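You operate a simulated robot arm through the tools that you are given. There is no shell and no other tool.

Carry out the task below with a simulated robot arm. There is one attempt and no reset: what you move stays moved.

## Task
Set the controls near the top of the bench marked checks. At the end: the arm with green grip is set to locked; the purple bar knob is turned to right end; the green knob marked mode is turned to haze; the blue knob marked volume is turned to 4 l; whatever was shut is shut again. Leave all else as you found it, and nothing knocked over. The arm with green grip goes clockwise seen from above, to its stop.
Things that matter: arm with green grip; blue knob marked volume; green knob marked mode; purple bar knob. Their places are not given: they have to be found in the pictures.

It is judged by the outcome, as a careful person would: the job done as asked, and still so three seconds after it is handed in. It fails if anything else is knocked over, pushed out of place, dropped, spilled or broken.

## Robot
A 7-joint arm with a two-finger parallel gripper, fixed in place. Base frame: the origin is on the floor under the middle of its stand, x ahead of it, y to its left, z up; the work surface is at about z = 800. Lengths are in mm, angles in degrees, forces in N, time in s.
With the tool pointing down near the work surface it reaches from about 240 to 680 mm from the base axis. Its first joint turns from -66.0 to 66.0 degrees. Payload 2.4 kg.
The tool frame sits at the grasp point between the pads (the TCP): z along the fingers, y along the line on which they close. The tips reach 30 mm beyond it. Largest opening 94 mm; finger width 28, thickness 10; the body of the gripper, 50 by 96 mm, starts 55 mm behind the TCP.
Orientation is that of the tool frame in the base frame, as a unit quaternion [x, y, z, w]. With the fingers straight down and closing along the base's y, the tool's x points along the base's -x, its y along +y and its z along -z.

## Interface
- The arm moves only by the tool move_arm. Its arguments are lists of equal length, an entry for each row: "slide": the shift along the tool's x, y, z in units of 40 mm (1.0 is 40 mm), a list of three; "turn": the turn, a rotation vector about the tool's x, y, z in units of 5 degrees (1.0 is 5 degrees), a list of three. In form: {"slide": [[dx, dy, dz], ...], "turn": [[wx, wy, wz], ...]}. A call has 1 to 20 rows; each row shifts and turns the commanded pose from where the row before left it, along the tool's axes as they then stand. "gripper" is the gripper command, from -1 (shut) to 1 (fully open), values between in proportion, set as the call begins (left out, the last holds). A call with a number of a shift or a turn outside -1 to 1 is refused whole. Each row takes 0.2 s and may step no farther than 50 mm and 8.6 degrees from the row before; otherwise, or with a gripper value out of range, the whole call is refused. Where a pose cannot be reached the arm comes as near as it can. A force on the tool above 40 N (or 10 N above the force at the start of the call, whichever is more), or a blocked arm, ends the call early, and 0.2 s more pass. Each finger travels about 153 mm/s and halts on what it meets, pressing with about 42 N; the grip force reading is that of the motor and also rises with nothing between the fingers. The clock runs only during rows and for 0.2 s after the last one: add rows that do not move to give the fingers time. The reply holds the time, the measured pose of the TCP, the force on the tool along the base axes, the opening and the grip force, in the units named above and with some noise, with the torque about the TCP (base axes, N m) and any sound that the robot's microphone picked up, and new pictures: "views" is both (left out), scene, wrist or none.
- Cameras (640 x 400 px; columns grow to the right, rows downward): "scene" is fixed at [46.4, 496, 1427.4]; the picture's right is [-0.54, -0.84, 0.00], its down [-0.61, 0.39, -0.69] and it looks along [0.58, -0.38, -0.72] (base axes); focal length 214 px, centre (320, 200). "wrist" rides on the gripper at [76, 14, -102] in the tool frame; the picture's right is [-0.18, 0.98, 0.00], its down [-0.75, -0.14, -0.64] and it looks along [-0.63, -0.12, 0.77] (tool axes); focal length 243 px, centre (320, 200).
- probe_pixels(camera, pixels): for up to 12 pixels [column, row] of the newest picture of that camera ("zoom" is the newest enlarged one), the place [x, y, z] in the base frame of the surface seen there, good to about 2 mm. It takes no simulated time.
- zoom(camera, box): a new picture of the part [left, top, right, bottom] of that camera's present view, enlarged. It takes no simulated time.
- hand_in(): hands the job in; it is judged then, once.

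Leave the gripper open and the arm clear of the work at the hand-in unless told otherwise.

The tools are called after "Request:" as name(argument=value, ...) on one line, values as JSON. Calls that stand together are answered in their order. move_arm: Moves the arm, as the interface text tells. Its arguments: {"type":"object","properties":{"slide":{"type":"array"},"turn":{"type":"array"},"gripper":{"type":"number"},"views":{"type":"string","enum":["both","scene","wrist","none"]}},"required":["slide","turn"]} The other tools are called the same way: probe_pixels (camera, pixels) gives the place of the surface under pixels of a picture; zoom (camera, box) takes an enlarged picture of a part of a camera's view; hand_in () hands the job in.

At the start:

```text
t: 0.0
ee_pos: [321.4, -141.6, 1232.9]
tcp_rot: [0.0, 1.0, 0.0, 0.0]
wrist_force: [0.4, 0.3, -0.4]
moment: [-0.05, -0.01, 0.02]
grip_width: 94.2
grasp_force: 0.1
```

scene: 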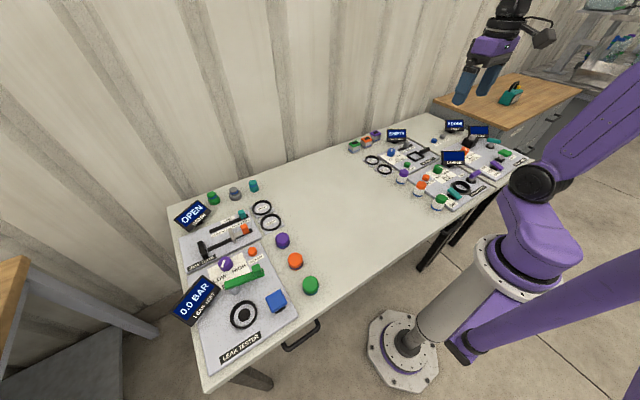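
wrist: 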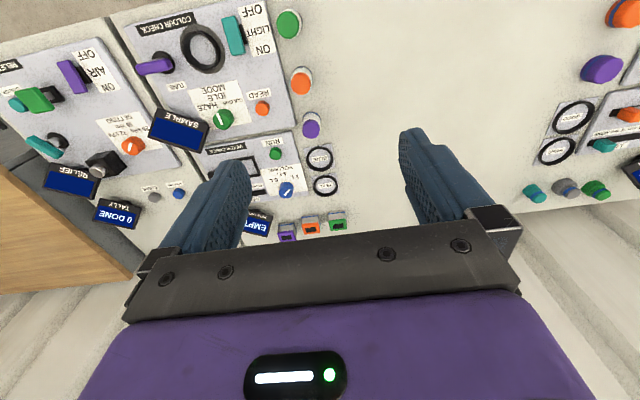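

I see one group of panels at the left of the scene picture (about 230,280) and another at the right (about 440,165). I'll enlarge both in each camera to find the "checks" marking and the controls.

Request:
zoom(camera="scene", box=[340, 100, 540, 225])

Request:
zoom(camera="scene", box=[160, 170, 340, 380])

Request:
zoom(camera="wrist", box=[0, 0, 350, 240])

```text
3.20 times, centred on (440, 162) of scene
```

zoom: 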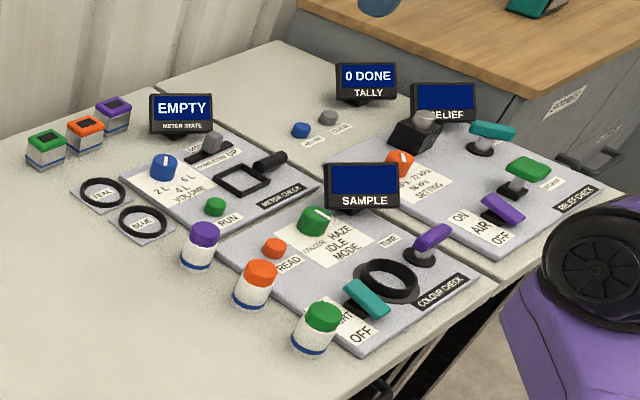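

```text
1.90 times, centred on (250, 275) of scene
```

zoom: 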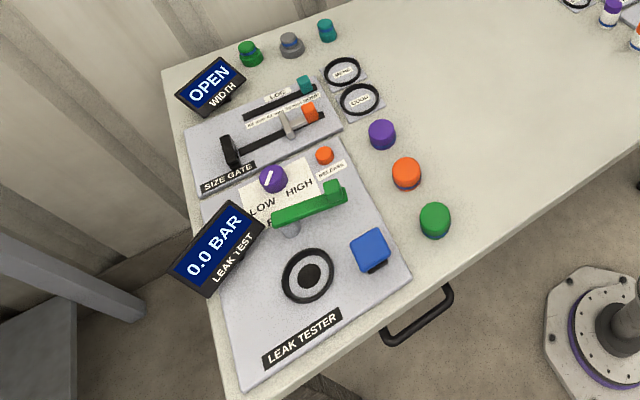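

```text
1.67 times, centred on (175, 120) of wrist
```

zoom: 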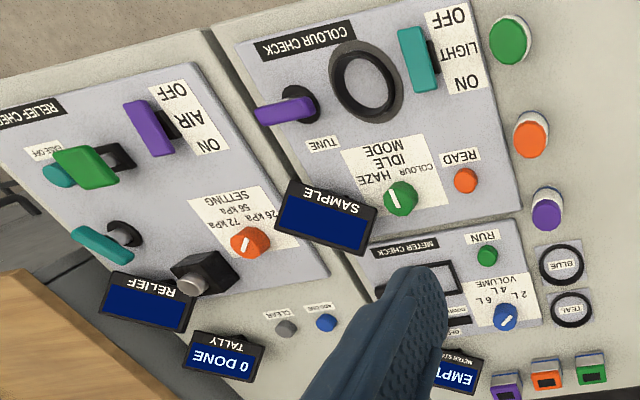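

The right group holds METER CHECK, COLOUR CHECK and RELIEF CHECK panels. I'll zoom closer on each part to read the labels and see the controls' present settings.

Request:
zoom(camera="scene", box=[475, 130, 535, 180])

Request:
zoom(camera="scene", box=[410, 145, 490, 215])

Request:
zoom(camera="scene", box=[370, 120, 450, 180])

Request:
zoom(camera="wrist", box=[0, 40, 160, 140])

Request:
zoom(camera="wrist", box=[120, 0, 320, 130])

Request:
zoom(camera="scene", box=[440, 60, 640, 190])

```text
8.00 times, centred on (505, 155) of scene
```

zoom: 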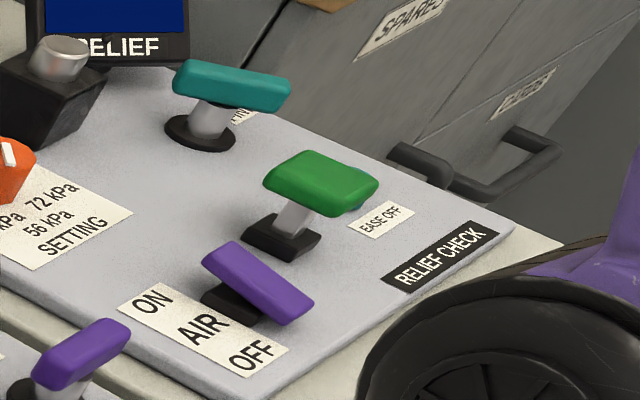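

```text
5.71 times, centred on (450, 180) of scene
```

zoom: 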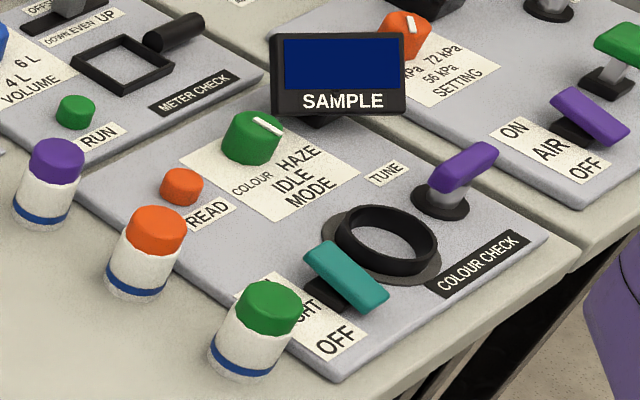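

```text
6.67 times, centred on (410, 150) of scene
```

zoom: 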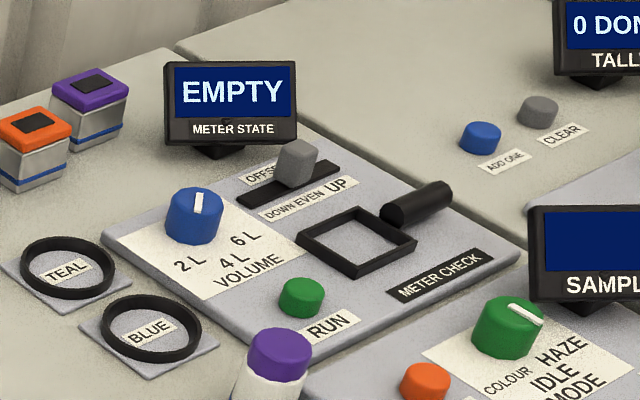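

```text
4.00 times, centred on (80, 90) of wrist
```

zoom: 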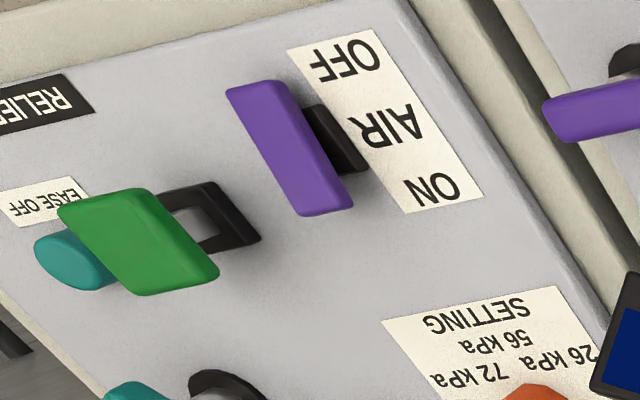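

```text
3.08 times, centred on (220, 65) of wrist
```

zoom: 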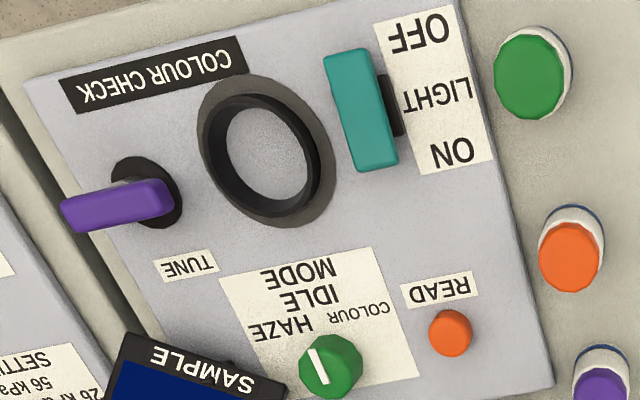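

```text
3.08 times, centred on (540, 125) of scene
```

zoom: 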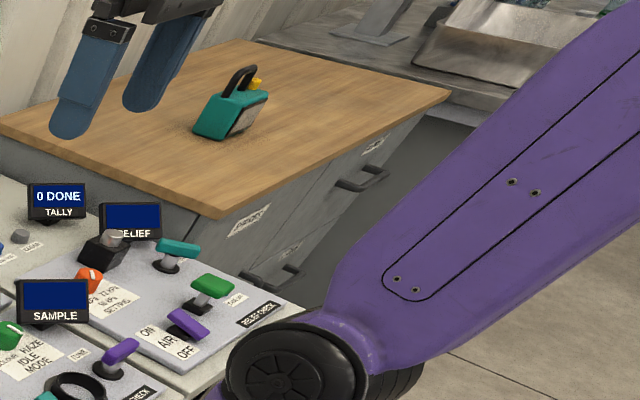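

Green knob MODE and purple TUNE bar knob are on COLOUR CHECK, blue VOLUME on METER CHECK. I still need to tell which "arm with green grip" is meant, so I'll zoom on the leak tester, the bench front and drawers for labels.

Request:
zoom(camera="scene", box=[195, 240, 305, 310])

Request:
zoom(camera="scene", box=[200, 290, 360, 400])

Request:
zoom(camera="scene", box=[400, 180, 520, 280])

Request:
zoom(camera="scene", box=[0, 240, 180, 400])

Request:
zoom(camera="scene", box=[490, 100, 580, 170])

Request:
zoom(camera="wrist", box=[500, 0, 640, 220])

Request:
probe_pixels(camera="scene", pixels=[[498, 152], [243, 278], [475, 176], [442, 168], [391, 152], [300, 340], [540, 125], [511, 93], [457, 190], [503, 97], [505, 140], [440, 200]])

```text
5.71 times, centred on (250, 275) of scene
```

zoom: 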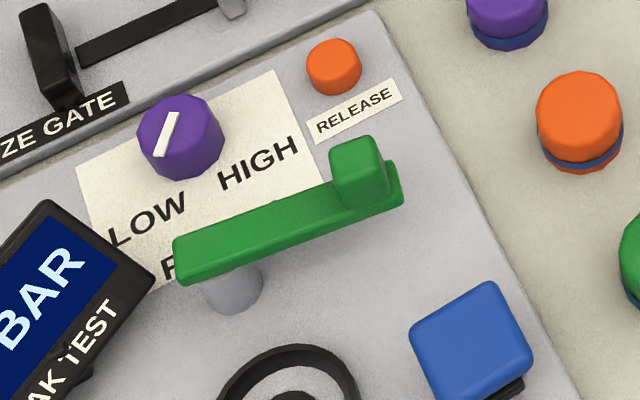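

```text
3.64 times, centred on (280, 345) of scene
```

zoom: 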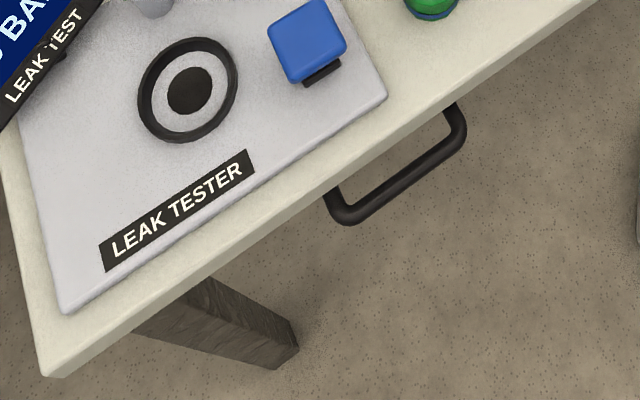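

```text
4.00 times, centred on (460, 230) of scene
```

zoom: 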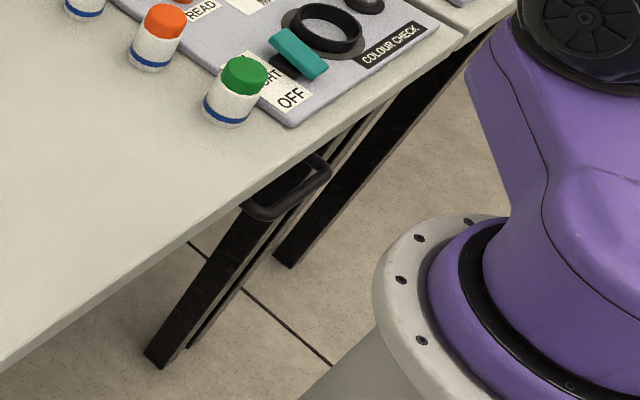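

```text
2.50 times, centred on (90, 320) of scene
```

zoom: 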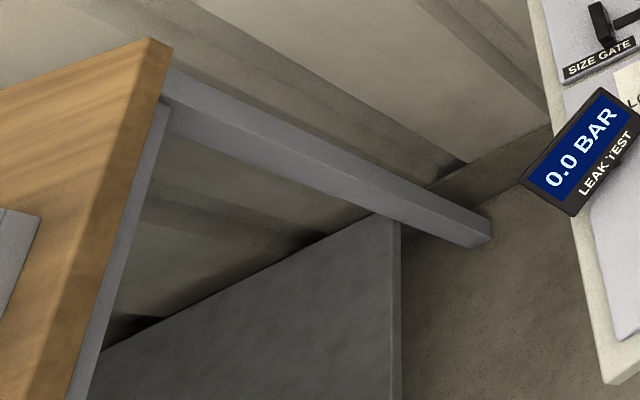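

```text
5.71 times, centred on (535, 135) of scene
```

zoom: 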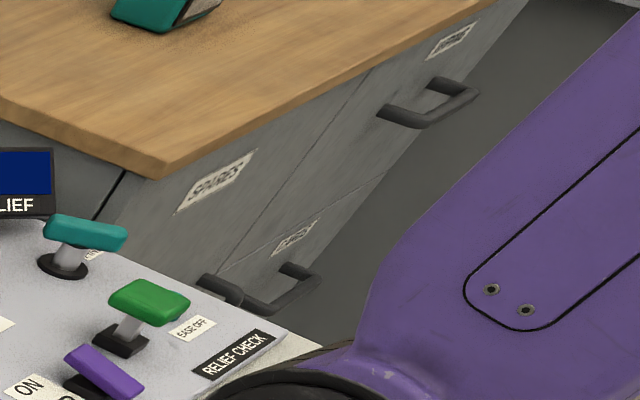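

```text
1.82 times, centred on (570, 110) of wrist
```

zoom: 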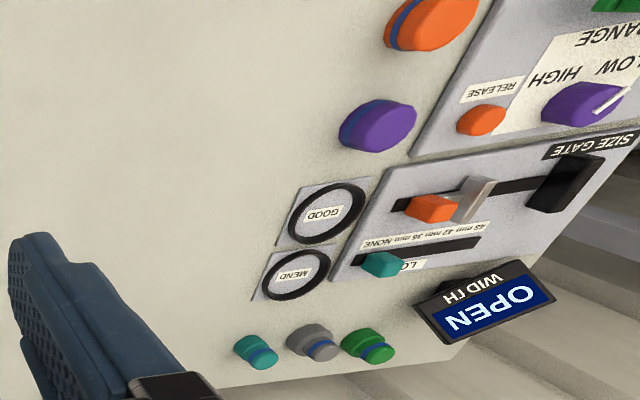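

```text
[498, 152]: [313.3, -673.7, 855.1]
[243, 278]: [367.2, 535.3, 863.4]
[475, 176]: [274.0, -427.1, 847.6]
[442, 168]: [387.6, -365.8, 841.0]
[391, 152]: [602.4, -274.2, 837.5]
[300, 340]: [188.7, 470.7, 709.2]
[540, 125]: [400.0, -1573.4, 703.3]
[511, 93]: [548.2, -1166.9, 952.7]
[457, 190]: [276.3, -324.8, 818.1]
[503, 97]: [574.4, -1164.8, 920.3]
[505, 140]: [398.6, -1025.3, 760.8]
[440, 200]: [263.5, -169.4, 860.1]
```

The relief-check green lever is at (313,-674,855), at the edge of reach; the leak tester has a green arm on a grey post at (367,535,863). I need labels on the bench fronts, so I'll zoom on drawer labels, including the handles under the bench at (300,335) and (455,228).

Request:
zoom(camera="scene", box=[505, 118, 545, 143])

Request:
zoom(camera="scene", box=[545, 95, 585, 120])

Request:
zoom(camera="scene", box=[440, 205, 500, 245])

Request:
zoom(camera="scene", box=[484, 130, 516, 155])

```text
16.00 times, centred on (525, 130) of scene
```

zoom: 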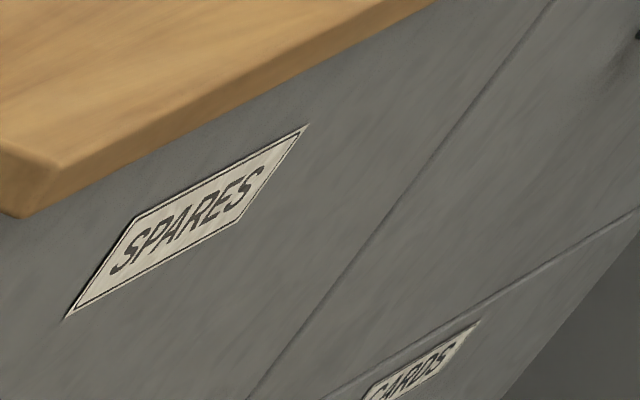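

```text
16.00 times, centred on (565, 108) of scene
```

zoom: 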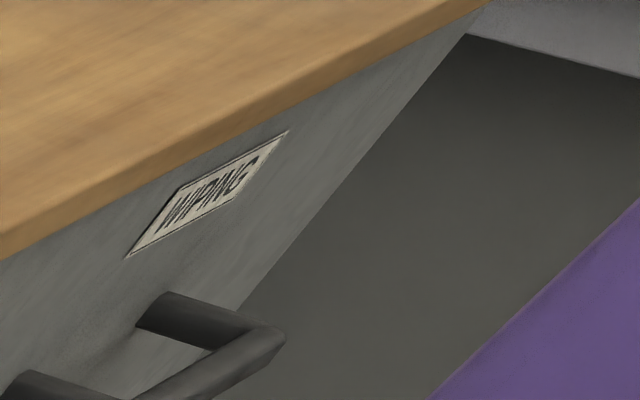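

```text
10.00 times, centred on (470, 225) of scene
```

zoom: 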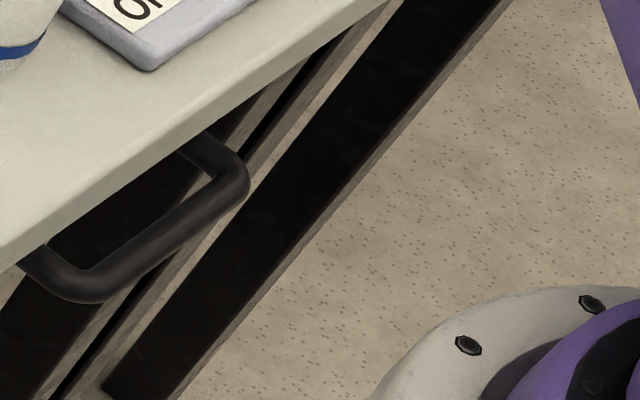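

```text
16.00 times, centred on (500, 142) of scene
```

zoom: 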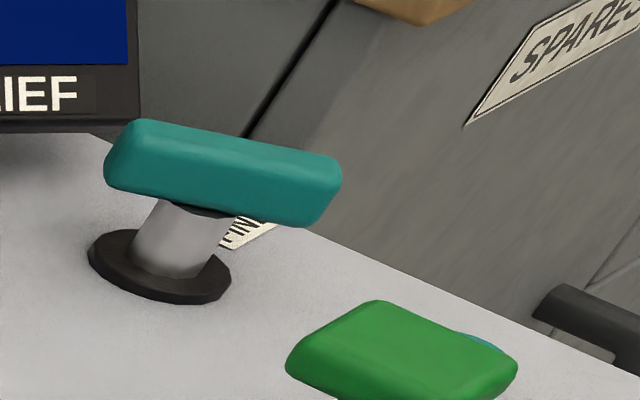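

Cabinet drawers to the far right read SPARES, CARDS, WIPING, so the handles under the main bench may belong to labelled drawers too. I'll probe the bench front edge and the handles before moving the wrist camera there.

Request:
probe_pixels(camera="scene", pixels=[[320, 312], [400, 255], [440, 222], [480, 195], [316, 325], [466, 220], [478, 224], [455, 231], [288, 347], [210, 388], [488, 200], [500, 183]])

```text
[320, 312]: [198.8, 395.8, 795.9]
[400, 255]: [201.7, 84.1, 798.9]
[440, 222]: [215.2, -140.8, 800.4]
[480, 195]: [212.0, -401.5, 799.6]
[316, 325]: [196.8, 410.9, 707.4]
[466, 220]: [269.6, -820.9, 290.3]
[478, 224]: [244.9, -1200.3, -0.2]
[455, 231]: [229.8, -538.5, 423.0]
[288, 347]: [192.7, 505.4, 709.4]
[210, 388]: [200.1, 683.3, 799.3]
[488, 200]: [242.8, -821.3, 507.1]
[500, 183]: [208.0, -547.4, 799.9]
```

Bench edge is at x≈200, z≈800, with a handle bar at (190, 410–505, 708). I'll move the wrist camera down and in front of the bench edge on the right (TCP about (200,-300,960)) to see what is on the front of the bench.

Request:
move_arm(slide=[[0.43, -0.56, 0.97], [0.43, -0.56, 0.97], [0.43, -0.56, 0.97], [0.43, -0.56, 0.97], [0.43, -0.56, 0.97], [0.43, -0.56, 0.97], [0.43, -0.56, 0.97]], turn=[[0, 0, 0], [0, 0, 0], [0, 0, 0], [0, 0, 0], [0, 0, 0], [0, 0, 0], [0, 0, 0]])

```text
t: 1.6
ee_pos: [201.7, -300.1, 961.2]
tcp_rot: [-0.001, 1.0, 0.001, 0.0]
wrist_force: [0.1, -0.3, -0.1]
moment: [-0.01, 0.02, -0.02]
grip_width: 94.0
grasp_force: 0.1
```

scene: 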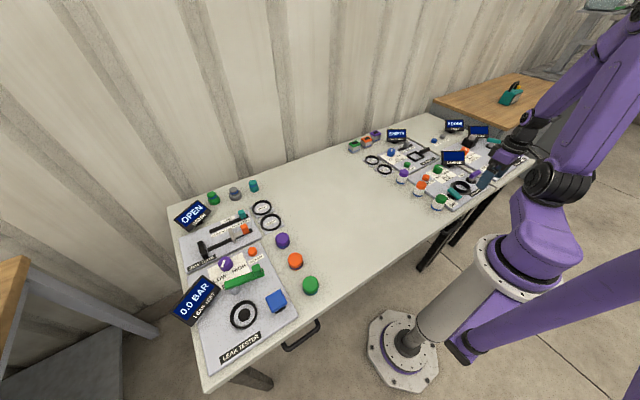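
wrist: 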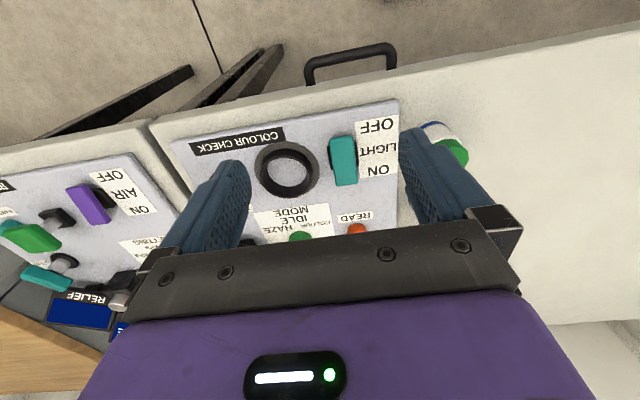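

The picture's top shows the handle at (350,60) beyond the bench edge, but the front is hidden by the overhang. I'll go back and lower, to about TCP (150,-280,850), clear in front of the edge.

Request:
move_arm(slide=[[0.43, 0.17, 0], [0.43, 0.17, 0.7], [0.43, 0.17, 0.9], [0, 0, 0.9]], turn=[[0, 0, 0], [0, 0, 0], [0, 0, 0], [0, 0, 0]])

```text
t: 2.6
ee_pos: [163.2, -302.5, 860.3]
tcp_rot: [0.0, 1.0, 0.0, 0.0]
wrist_force: [0.2, -0.1, 0.0]
moment: [0.0, -0.01, 0.03]
grip_width: 93.7
grasp_force: 0.1
out of reach, approached as far as the arm can: row 2, 3
```

scene: 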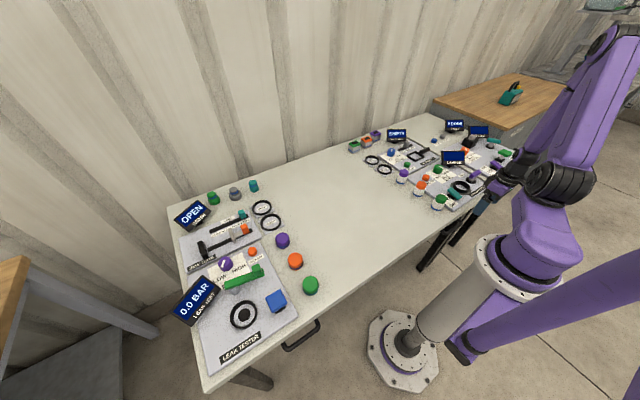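
wrist: 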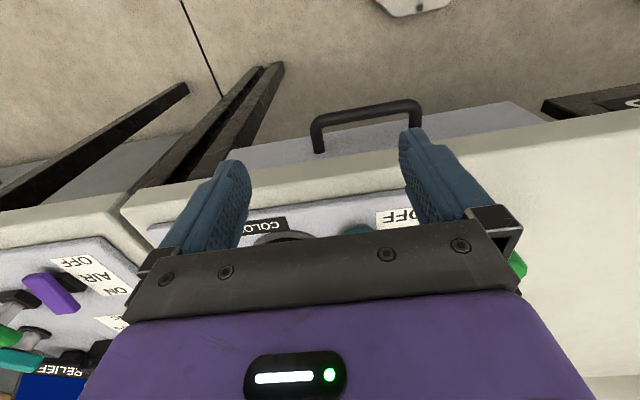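

Now I see a grey drawer front with the handle at (365,115) and a dark sign at the upper right (610,103). I'll zoom on both.

Request:
zoom(camera="wrist", box=[520, 70, 640, 140])

Request:
zoom(camera="wrist", box=[240, 80, 560, 190])

Request:
probe_pixels(camera="wrist", pixels=[[610, 103], [560, 108], [365, 115], [365, 143], [280, 150], [510, 115], [320, 150], [413, 105], [480, 125], [20, 180]])

```text
5.33 times, centred on (580, 105) of wrist
```

zoom: 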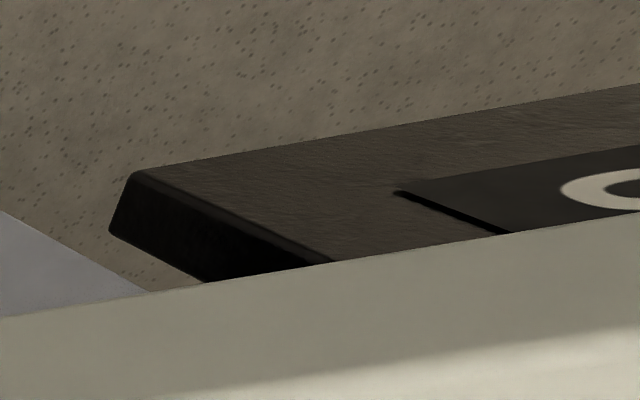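

```text
2.00 times, centred on (400, 135) of wrist
```

zoom: 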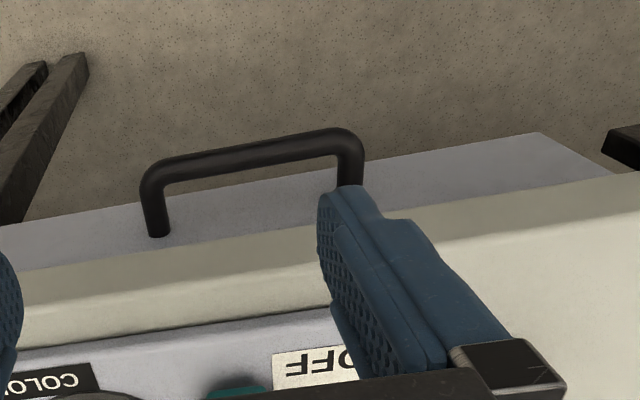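

```text
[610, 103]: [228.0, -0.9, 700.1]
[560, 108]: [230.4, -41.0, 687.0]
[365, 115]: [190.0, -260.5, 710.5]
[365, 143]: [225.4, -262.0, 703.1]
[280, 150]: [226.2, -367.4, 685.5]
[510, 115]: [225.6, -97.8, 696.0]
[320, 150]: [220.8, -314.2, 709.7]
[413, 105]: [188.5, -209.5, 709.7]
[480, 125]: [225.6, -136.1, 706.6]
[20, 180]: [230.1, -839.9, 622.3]
```

The sign under the bench edge near y≈0 is on this bench's front (its last letter looks like an S), consistent with CHECKS. So the bench carrying leak tester, meter check and colour check is ours. I'll raise the arm and look at the colour check panel from above.

Request:
move_arm(slide=[[0, 0, -1], [0, 0, -1], [0, 0, -1], [0, 0, -1], [-0.6, 0, -1], [-1, 0.2, -0.4], [-1, 0.2, 0], [-0.8, 0.2, 0]], turn=[[0, 0, 0], [0, 0, 0], [0, 0, 0], [0, 0, 0], [0, 0, 0], [0, 0, 0], [0, 0, 0], [0, 0, 0]])

```text
t: 4.4
ee_pos: [300.0, -276.4, 1075.0]
tcp_rot: [-0.001, 1.0, 0.0, -0.001]
wrist_force: [-0.2, 0.3, -0.8]
moment: [0.03, 0.01, -0.02]
grip_width: 94.1
grasp_force: 0.1
```

scene: 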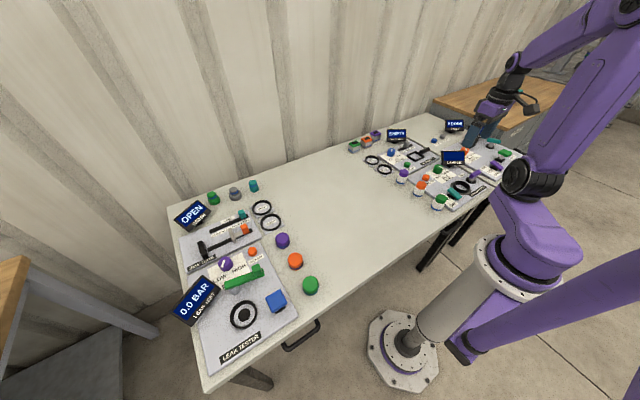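
wrist: 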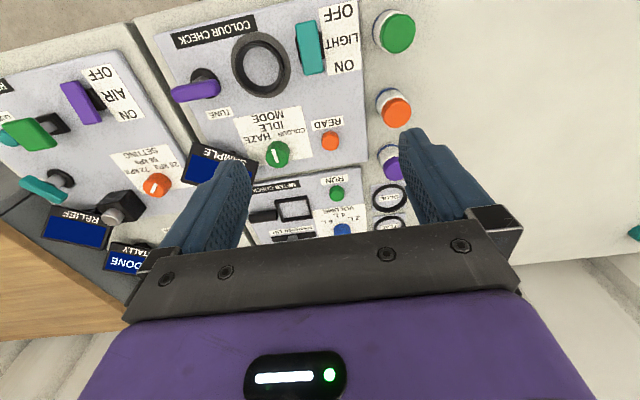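

I see the purple TUNE bar at (196,88) and the green MODE knob at (277,153). I'll zoom and probe both, including the ends of the bar.

Request:
zoom(camera="wrist", box=[155, 60, 255, 120])

Request:
probe_pixels(camera="wrist", pixels=[[176, 93], [195, 88], [216, 84], [205, 73], [277, 155], [272, 152], [285, 150], [278, 168], [278, 140], [205, 165], [220, 115], [262, 65]])

Request:
zoom(camera="wrist", box=[230, 95, 350, 175])

```text
6.40 times, centred on (205, 90) of wrist
```

zoom: 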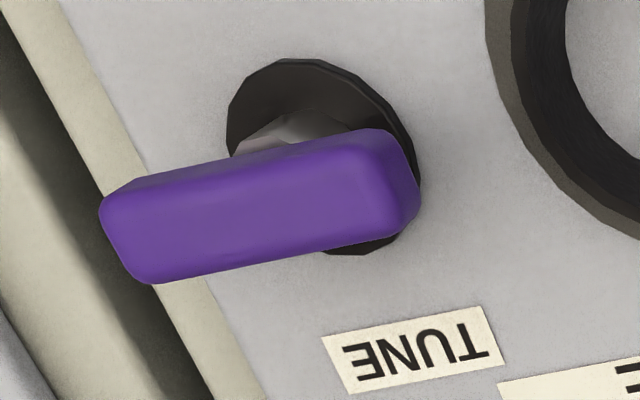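

```text
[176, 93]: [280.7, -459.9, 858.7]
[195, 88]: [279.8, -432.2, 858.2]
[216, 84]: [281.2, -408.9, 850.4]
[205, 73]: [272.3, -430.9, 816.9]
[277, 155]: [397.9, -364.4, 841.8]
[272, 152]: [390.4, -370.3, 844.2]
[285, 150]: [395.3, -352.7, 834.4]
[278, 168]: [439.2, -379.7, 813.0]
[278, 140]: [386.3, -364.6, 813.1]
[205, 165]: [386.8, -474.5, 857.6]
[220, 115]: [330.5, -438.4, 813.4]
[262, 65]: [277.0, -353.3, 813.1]
```

```text
5.00 times, centred on (290, 135) of wrist
```

zoom: 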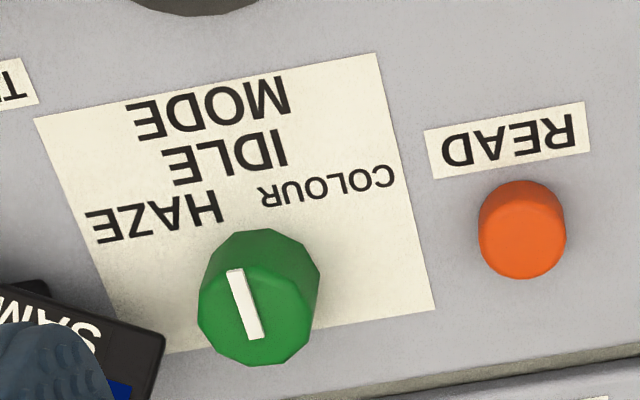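

The MODE knob's white mark points toward IDLE; HAZE is toward the robot's right. I'll probe label centres and the marks in this zoom to get the exact angles.

Request:
probe_pixels(camera="zoom", pixels=[[155, 217], [222, 160], [327, 187], [213, 107], [237, 274], [256, 334], [205, 290], [312, 275], [260, 240], [255, 360], [258, 310], [522, 225]])

Request:
zoom(camera="scene", box=[430, 155, 460, 180])

Request:
zoom(camera="scene", box=[460, 165, 490, 190])

```text
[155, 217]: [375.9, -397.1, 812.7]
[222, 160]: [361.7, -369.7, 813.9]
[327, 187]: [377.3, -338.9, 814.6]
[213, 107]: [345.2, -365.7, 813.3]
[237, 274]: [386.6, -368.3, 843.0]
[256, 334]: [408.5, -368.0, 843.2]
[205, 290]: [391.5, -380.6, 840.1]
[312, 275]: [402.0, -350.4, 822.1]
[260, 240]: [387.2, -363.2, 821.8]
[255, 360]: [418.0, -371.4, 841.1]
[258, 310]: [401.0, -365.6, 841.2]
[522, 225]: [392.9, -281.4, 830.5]
```

```text
16.00 times, centred on (445, 168) of scene
```

zoom: 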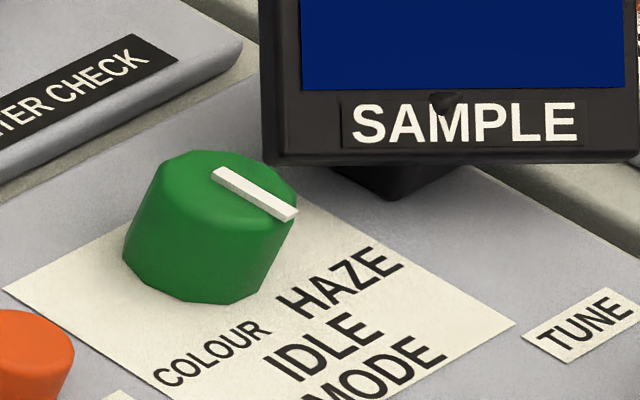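

```text
16.00 times, centred on (475, 178) of scene
```

zoom: 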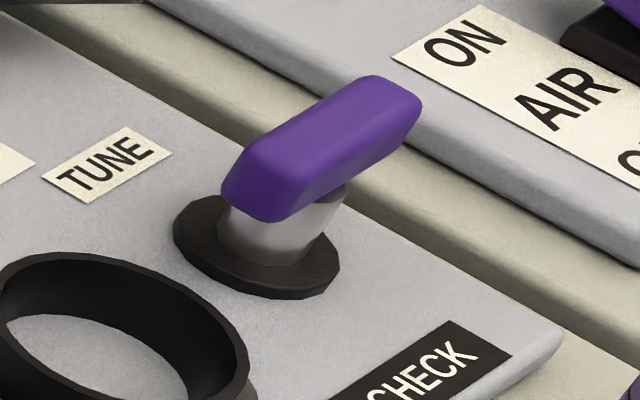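

MODE knob centre is about (403,-366), top z≈842, mark pointing −x (IDLE); HAZE lies ~48° counter-clockwise seen from above. Next I'll check the SAMPLE display's extents for clearance, and details of the purple bar knob.

Request:
zoom(camera="wrist", box=[170, 130, 300, 215])

Request:
probe_pixels(camera="scene", pixels=[[443, 151], [463, 152], [442, 163], [465, 165], [453, 168], [453, 150], [470, 178], [483, 172], [478, 172], [473, 183], [468, 182], [486, 174]])

```text
4.71 times, centred on (235, 172) of wrist
```

zoom: 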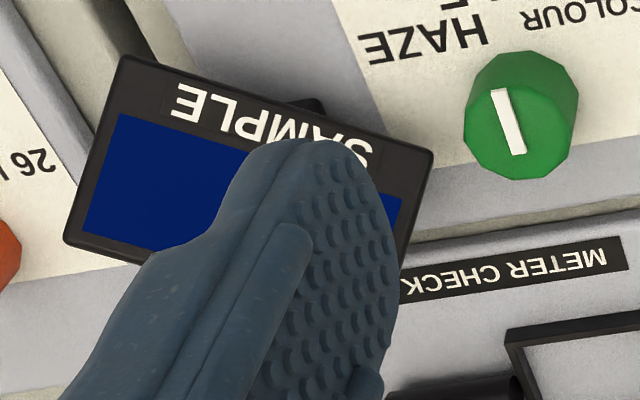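

```text
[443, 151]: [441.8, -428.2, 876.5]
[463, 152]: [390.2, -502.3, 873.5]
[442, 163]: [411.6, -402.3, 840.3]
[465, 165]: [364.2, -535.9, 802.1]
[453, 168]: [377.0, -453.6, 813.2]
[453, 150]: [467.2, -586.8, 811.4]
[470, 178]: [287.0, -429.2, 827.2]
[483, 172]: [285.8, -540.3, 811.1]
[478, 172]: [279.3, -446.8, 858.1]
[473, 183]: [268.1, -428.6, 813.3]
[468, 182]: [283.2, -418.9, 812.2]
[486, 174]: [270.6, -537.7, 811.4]
```

Display's near lower corner is about (411,-402,838), 37 mm from the MODE knob centre, so fingers closing along x at start and rotating counter-clockwise will clear it. I'll first yaw the tool 90° clockwise (seen from above) at this safe height.

Request:
move_arm(slide=[[0, 0, 0], [0, 0, 0], [0, 0, 0], [0, 0, 0], [0, 0, 0], [0, 0, 0], [0, 0, 0], [0, 0, 0], [0, 0, 0], [0, 0, 0], [0, 0, 0], [0, 0, 0], [0, 0, 0], [0, 0, 0], [0, 0, 0], [0, 0, 0], [0, 0, 0], [0, 0, 0]], turn=[[0, 0, 1], [0, 0, 1], [0, 0, 1], [0, 0, 1], [0, 0, 1], [0, 0, 1], [0, 0, 1], [0, 0, 1], [0, 0, 1], [0, 0, 1], [0, 0, 1], [0, 0, 1], [0, 0, 1], [0, 0, 1], [0, 0, 1], [0, 0, 1], [0, 0, 1], [0, 0, 1]])

```text
t: 8.2
ee_pos: [298.7, -277.9, 1076.6]
tcp_rot: [0.708, 0.706, 0.0, 0.0]
wrist_force: [0.1, 0.1, 0.0]
moment: [0.01, 0.02, -0.03]
grip_width: 94.2
grasp_force: 0.0
```

scene: 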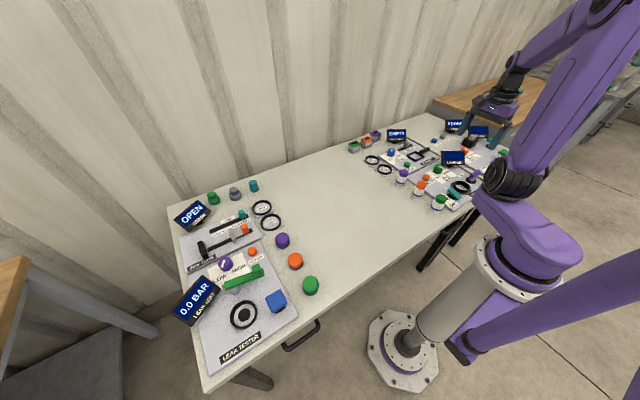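
wrist: 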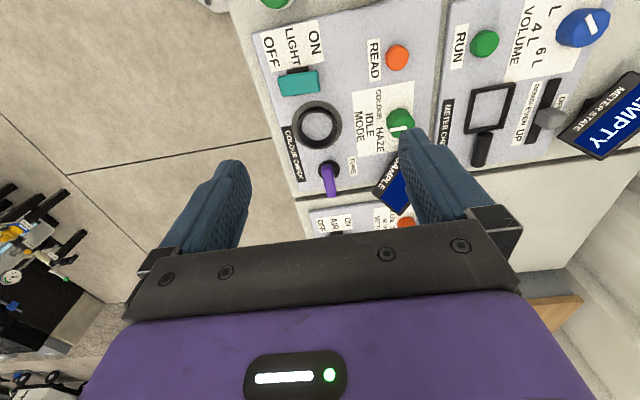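

Tool x now points to base +y and tool y to base +x. This view shows the MODE knob (398,122), TUNE bar (330,175) and VOLUME knob (583,28) from another side; I'll zoom and probe for better positions.

Request:
zoom(camera="wrist", box=[340, 80, 430, 170])

Request:
probe_pixels(camera="wrist", pixels=[[330, 192], [327, 166], [329, 180], [323, 172], [337, 172], [400, 112], [388, 122], [412, 118], [400, 130], [594, 20], [583, 28], [560, 28]])

Request:
zoom(camera="wrist", box=[295, 145, 365, 205])

Request:
zoom(camera="wrist", box=[500, 0, 640, 90])

```text
4.44 times, centred on (385, 125) of wrist
```

zoom: 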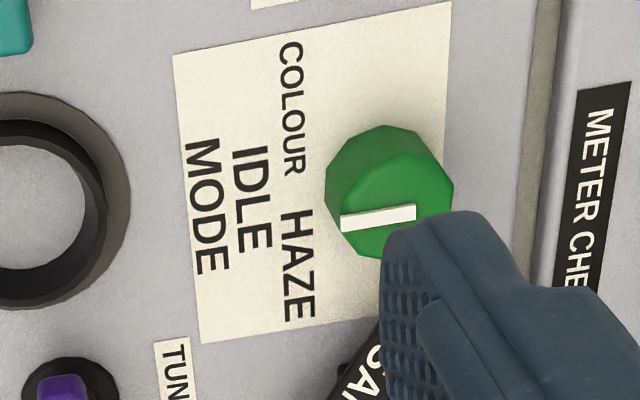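

```text
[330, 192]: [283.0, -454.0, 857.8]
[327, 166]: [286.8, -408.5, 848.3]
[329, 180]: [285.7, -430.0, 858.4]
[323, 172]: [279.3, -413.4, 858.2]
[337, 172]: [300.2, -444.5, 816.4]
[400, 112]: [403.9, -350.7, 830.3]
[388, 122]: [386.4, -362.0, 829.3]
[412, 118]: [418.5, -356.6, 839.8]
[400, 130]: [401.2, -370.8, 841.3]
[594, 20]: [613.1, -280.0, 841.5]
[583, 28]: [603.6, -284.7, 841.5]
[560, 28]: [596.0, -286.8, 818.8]
```

```text
6.67 times, centred on (330, 175) of wrist
```

zoom: 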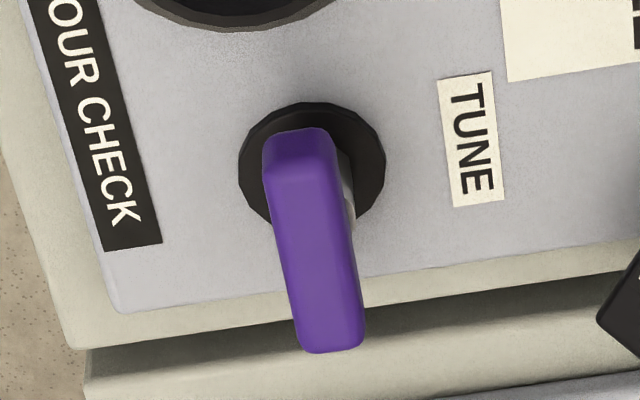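

```text
4.44 times, centred on (570, 45) of wrist
```

zoom: 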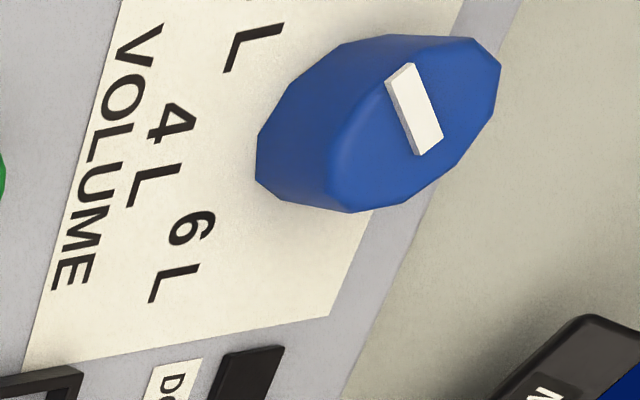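

The TUNE bar is along y at (283,-433), z≈858. The MODE knob centre is about (402,-366). I'll go above the MODE knob with the fingers opened to about 56 mm, staying at z≈930, and check the alignment.

Request:
move_arm(slide=[[-0.73, 0.86, 0], [-0.73, 0.86, 0], [-0.74, 0.86, 0], [0, 0, 0.9], [0, 0, 0.9], [0, 0, 0.9], [0, 0, 0.95]], turn=[[0, 0, 0], [0, 0, 0], [0, 0, 0], [0, 0, 0], [0, 0, 0], [0, 0, 0], [0, 0, 0]], gripper=0.2)

```text
t: 9.8
ee_pos: [402.7, -367.1, 930.9]
tcp_rot: [0.708, 0.706, -0.001, 0.0]
wrist_force: [0.0, -0.2, 0.2]
moment: [-0.02, -0.05, 0.01]
grip_width: 56.3
grasp_force: 0.1
```

scene: 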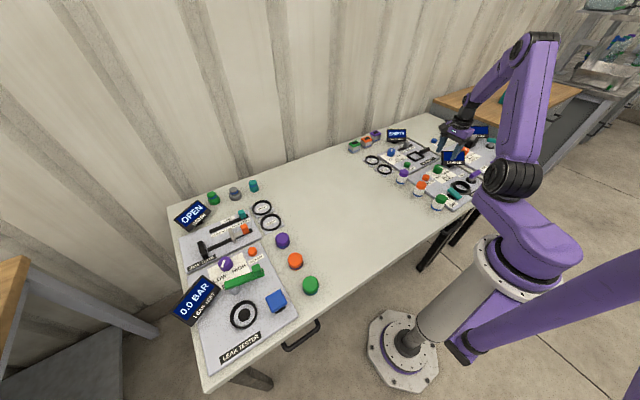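
wrist: 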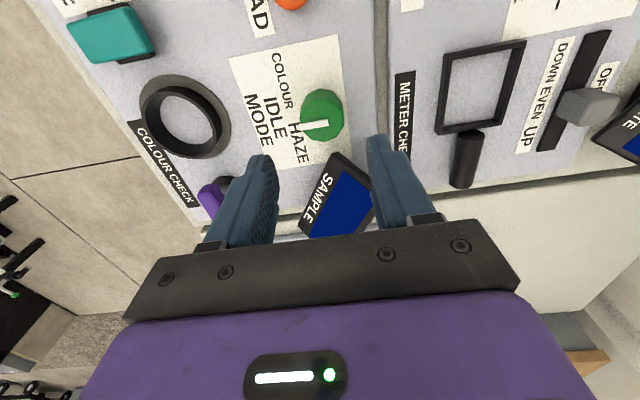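

The knob is at (322,115) between the fingers and the SAMPLE display just behind it. I'll probe the knob rim and the display's corner again from this near view.

Request:
zoom(camera="wrist", box=[270, 75, 400, 245])

Request:
probe_pixels(camera="wrist", pixels=[[303, 124], [342, 120], [322, 138], [322, 105], [326, 122], [307, 126], [336, 156], [304, 222], [368, 182], [345, 160], [310, 215], [301, 115]])

```text
2.35 times, centred on (335, 160) of wrist
```

zoom: 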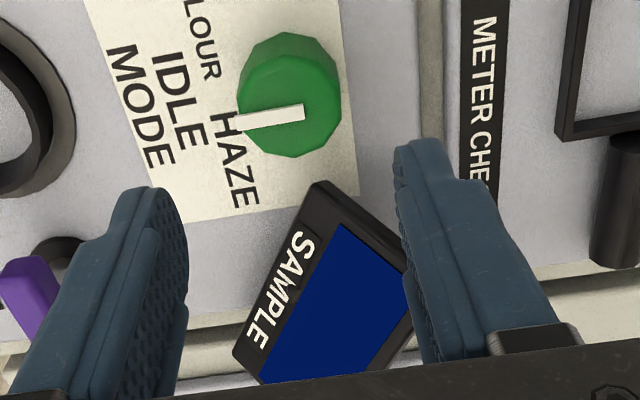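

```text
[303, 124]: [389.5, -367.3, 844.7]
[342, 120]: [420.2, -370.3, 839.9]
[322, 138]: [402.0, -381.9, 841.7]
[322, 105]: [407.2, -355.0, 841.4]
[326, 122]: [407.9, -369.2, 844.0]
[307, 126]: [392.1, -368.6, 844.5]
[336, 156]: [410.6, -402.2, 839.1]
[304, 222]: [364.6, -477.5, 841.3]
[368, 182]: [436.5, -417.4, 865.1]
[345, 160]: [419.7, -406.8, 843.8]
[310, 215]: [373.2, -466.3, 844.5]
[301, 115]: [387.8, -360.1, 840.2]
```

Knob top centre is (403.5,-367), radius ≈16.5, and the tool is right above it. I'll descend to TCP z≈849 (tips ≈6 mm over the panel).

Request:
move_arm(slide=[[0, 0.02, 0.9], [0, 0, 0.7], [0, 0, 0.43]], turn=[[0, 0, 0], [0, 0, 0], [0, 0, 0]])

```text
t: 10.6
ee_pos: [404.3, -366.3, 849.0]
tcp_rot: [0.707, 0.707, -0.001, 0.0]
wrist_force: [-0.5, 1.1, -0.9]
moment: [0.01, -0.02, 0.01]
grip_width: 56.4
grasp_force: 0.1
```

scene: 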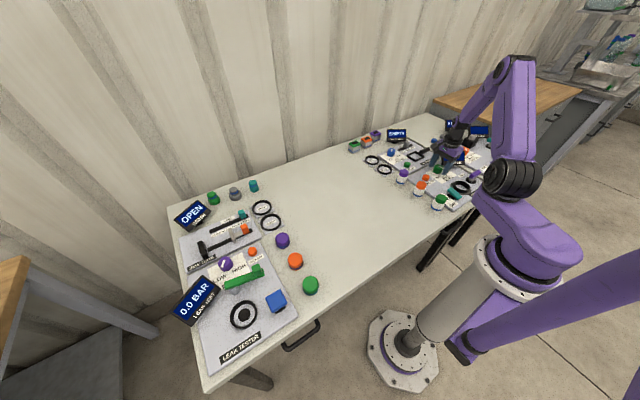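
wrist: 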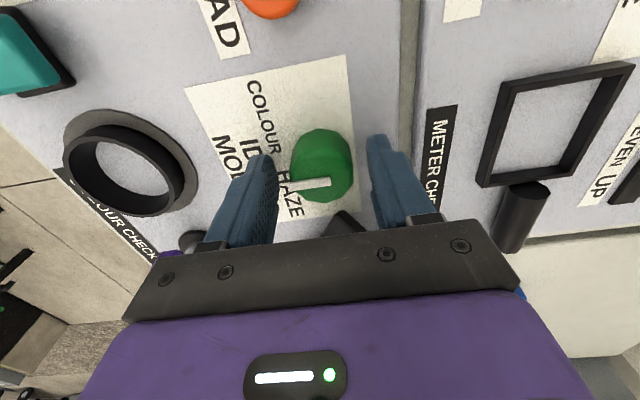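

The knob is between the fingers at (322,165). I'll close the gripper on it.

Request:
move_arm(slide=[[0, 0, 0], [0, 0, 0], [0, 0, 0]], turn=[[0, 0, 0], [0, 0, 0], [0, 0, 0]], gripper=-0.5, views="wrist")

```text
t: 11.4
ee_pos: [404.9, -365.9, 849.4]
tcp_rot: [0.707, 0.707, 0.0, 0.0]
wrist_force: [7.8, -3.2, -10.8]
moment: [-0.45, -0.37, 0.02]
grip_width: 37.2
grasp_force: 45.3
```

wrist: 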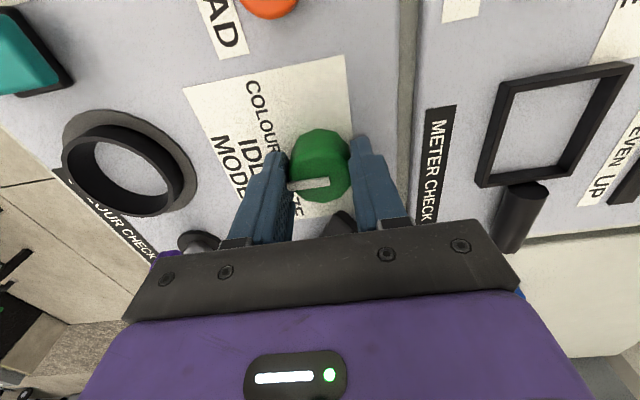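

Gripped at 37 mm. I'll turn the knob counter-clockwise seen from above (tool z −) by 25° first and read the torque.

Request:
move_arm(slide=[[0, 0, 0], [0, 0, 0], [0, 0, 0], [0, 0, 0], [0, 0, 0], [0, 0, 0]], turn=[[0, 0, -1], [0, 0, -1], [0, 0, -1], [0, 0, -1], [0, 0, -1], [0, 0, 0]], views="wrist")

```text
t: 12.8
ee_pos: [404.0, -366.0, 848.9]
tcp_rot: [0.537, 0.843, 0.001, 0.0]
wrist_force: [12.9, -5.8, -22.9]
moment: [-0.2, -0.43, 0.0]
grip_width: 36.7
grasp_force: 44.4
```

wrist: 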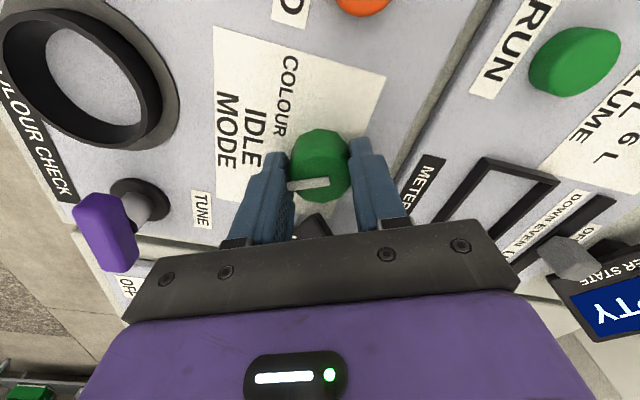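

The knob follows (mark still aligned with the fingers). Continue another 21° to reach about 46°.

Request:
move_arm(slide=[[0, 0, 0], [0, 0, 0], [0, 0, 0], [0, 0, 0], [0, 0, 0], [0, 0, 0]], turn=[[0, 0, -1], [0, 0, -1], [0, 0, -1], [0, 0, -1], [0, 0, -0.2], [0, 0, 0]], views="wrist")

```text
t: 14.2
ee_pos: [403.7, -367.6, 849.3]
tcp_rot: [0.374, 0.927, 0.0, 0.0]
wrist_force: [8.2, -8.0, -18.5]
moment: [-0.13, -0.1, 0.03]
grip_width: 36.9
grasp_force: 45.0
```

wrist: 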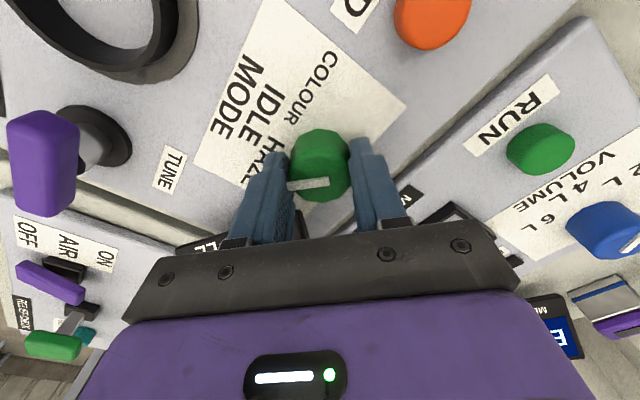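

Turned 46° in all. I'll open the fingers to 56 mm, wait, and rise 70 mm to look.

Request:
move_arm(slide=[[0, 0, 0], [0, 0, 0], [0, 0, -0.5], [0, 0, -0.8], [0, 0, -0.8]], turn=[[0, 0, 0], [0, 0, 0], [0, 0, 0], [0, 0, 0], [0, 0, 0]], gripper=0.2, views="wrist")

Request:
zoom(camera="wrist", box=[240, 60, 400, 220])

Request:
zoom(camera="scene", box=[425, 145, 475, 185])

```text
t: 15.4
ee_pos: [404.5, -366.8, 934.8]
tcp_rot: [0.375, 0.927, 0.0, -0.001]
wrist_force: [-0.7, 0.0, -0.3]
moment: [0.02, 0.01, 0.01]
grip_width: 56.1
grasp_force: 0.1
```

wrist: 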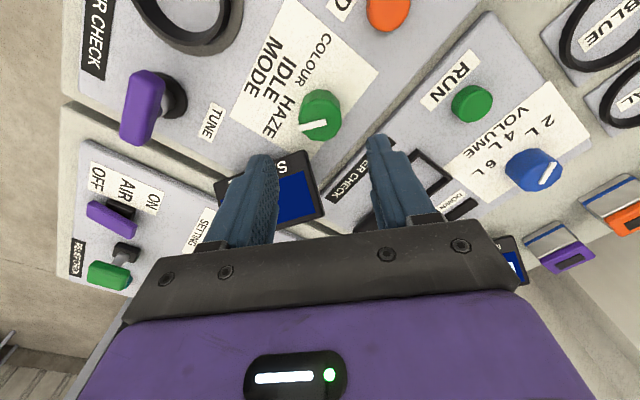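

```text
2.50 times, centred on (320, 140) of wrist
```

zoom: 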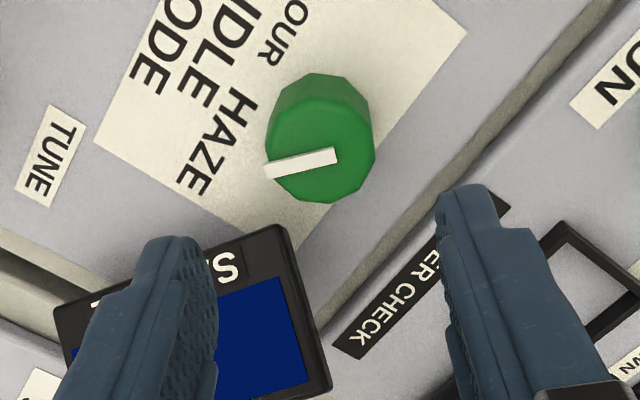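

```text
10.00 times, centred on (450, 165) of scene
```

zoom: 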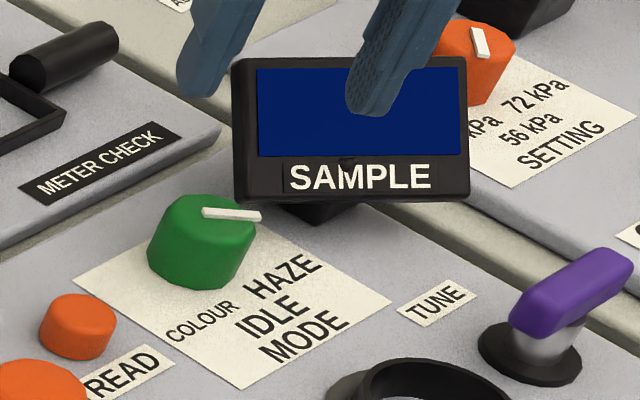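

The mark now points toward HAZE. I'll probe the mark's ends, the knob rim, and HAZE/IDLE/COLOUR label centres to compare angles.

Request:
probe_pixels(camera="zoom", pixels=[[206, 211], [257, 215], [235, 213], [150, 240], [256, 245], [202, 192]])

Request:
probe_pixels(camera="wrist", pixels=[[308, 126], [322, 121], [315, 123], [302, 122], [338, 117], [321, 138], [318, 102], [297, 112], [286, 73], [315, 48], [276, 88], [291, 92]])

```text
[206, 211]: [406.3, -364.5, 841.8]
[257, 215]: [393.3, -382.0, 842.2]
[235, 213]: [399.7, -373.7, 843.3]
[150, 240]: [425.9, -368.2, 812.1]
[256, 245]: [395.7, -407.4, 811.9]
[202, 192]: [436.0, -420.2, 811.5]
```

```text
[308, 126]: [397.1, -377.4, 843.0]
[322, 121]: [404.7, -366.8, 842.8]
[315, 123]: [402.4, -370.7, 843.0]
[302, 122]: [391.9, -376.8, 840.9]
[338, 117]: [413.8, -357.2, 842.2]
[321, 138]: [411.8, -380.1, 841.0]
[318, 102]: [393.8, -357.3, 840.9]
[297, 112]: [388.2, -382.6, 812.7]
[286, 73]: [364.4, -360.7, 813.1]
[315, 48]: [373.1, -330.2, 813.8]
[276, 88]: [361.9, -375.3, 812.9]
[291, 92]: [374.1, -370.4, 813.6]
```

The mark angle reads ~233° vs label HAZE ~228°, but probe noise is large on so short a mark. I'll zoom in tightly and average more probes.

Request:
zoom(camera="wrist", box=[290, 80, 350, 150])

```text
5.71 times, centred on (320, 115) of wrist
```

zoom: 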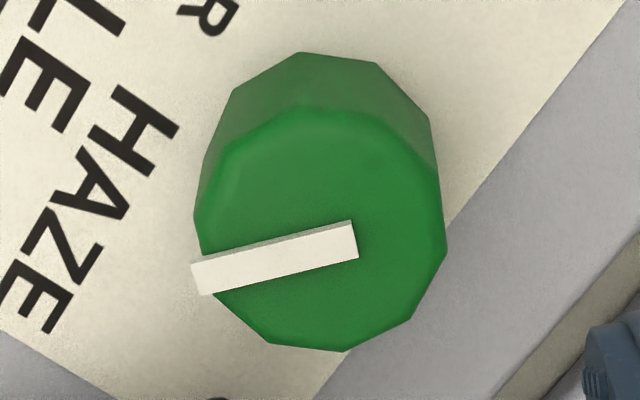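

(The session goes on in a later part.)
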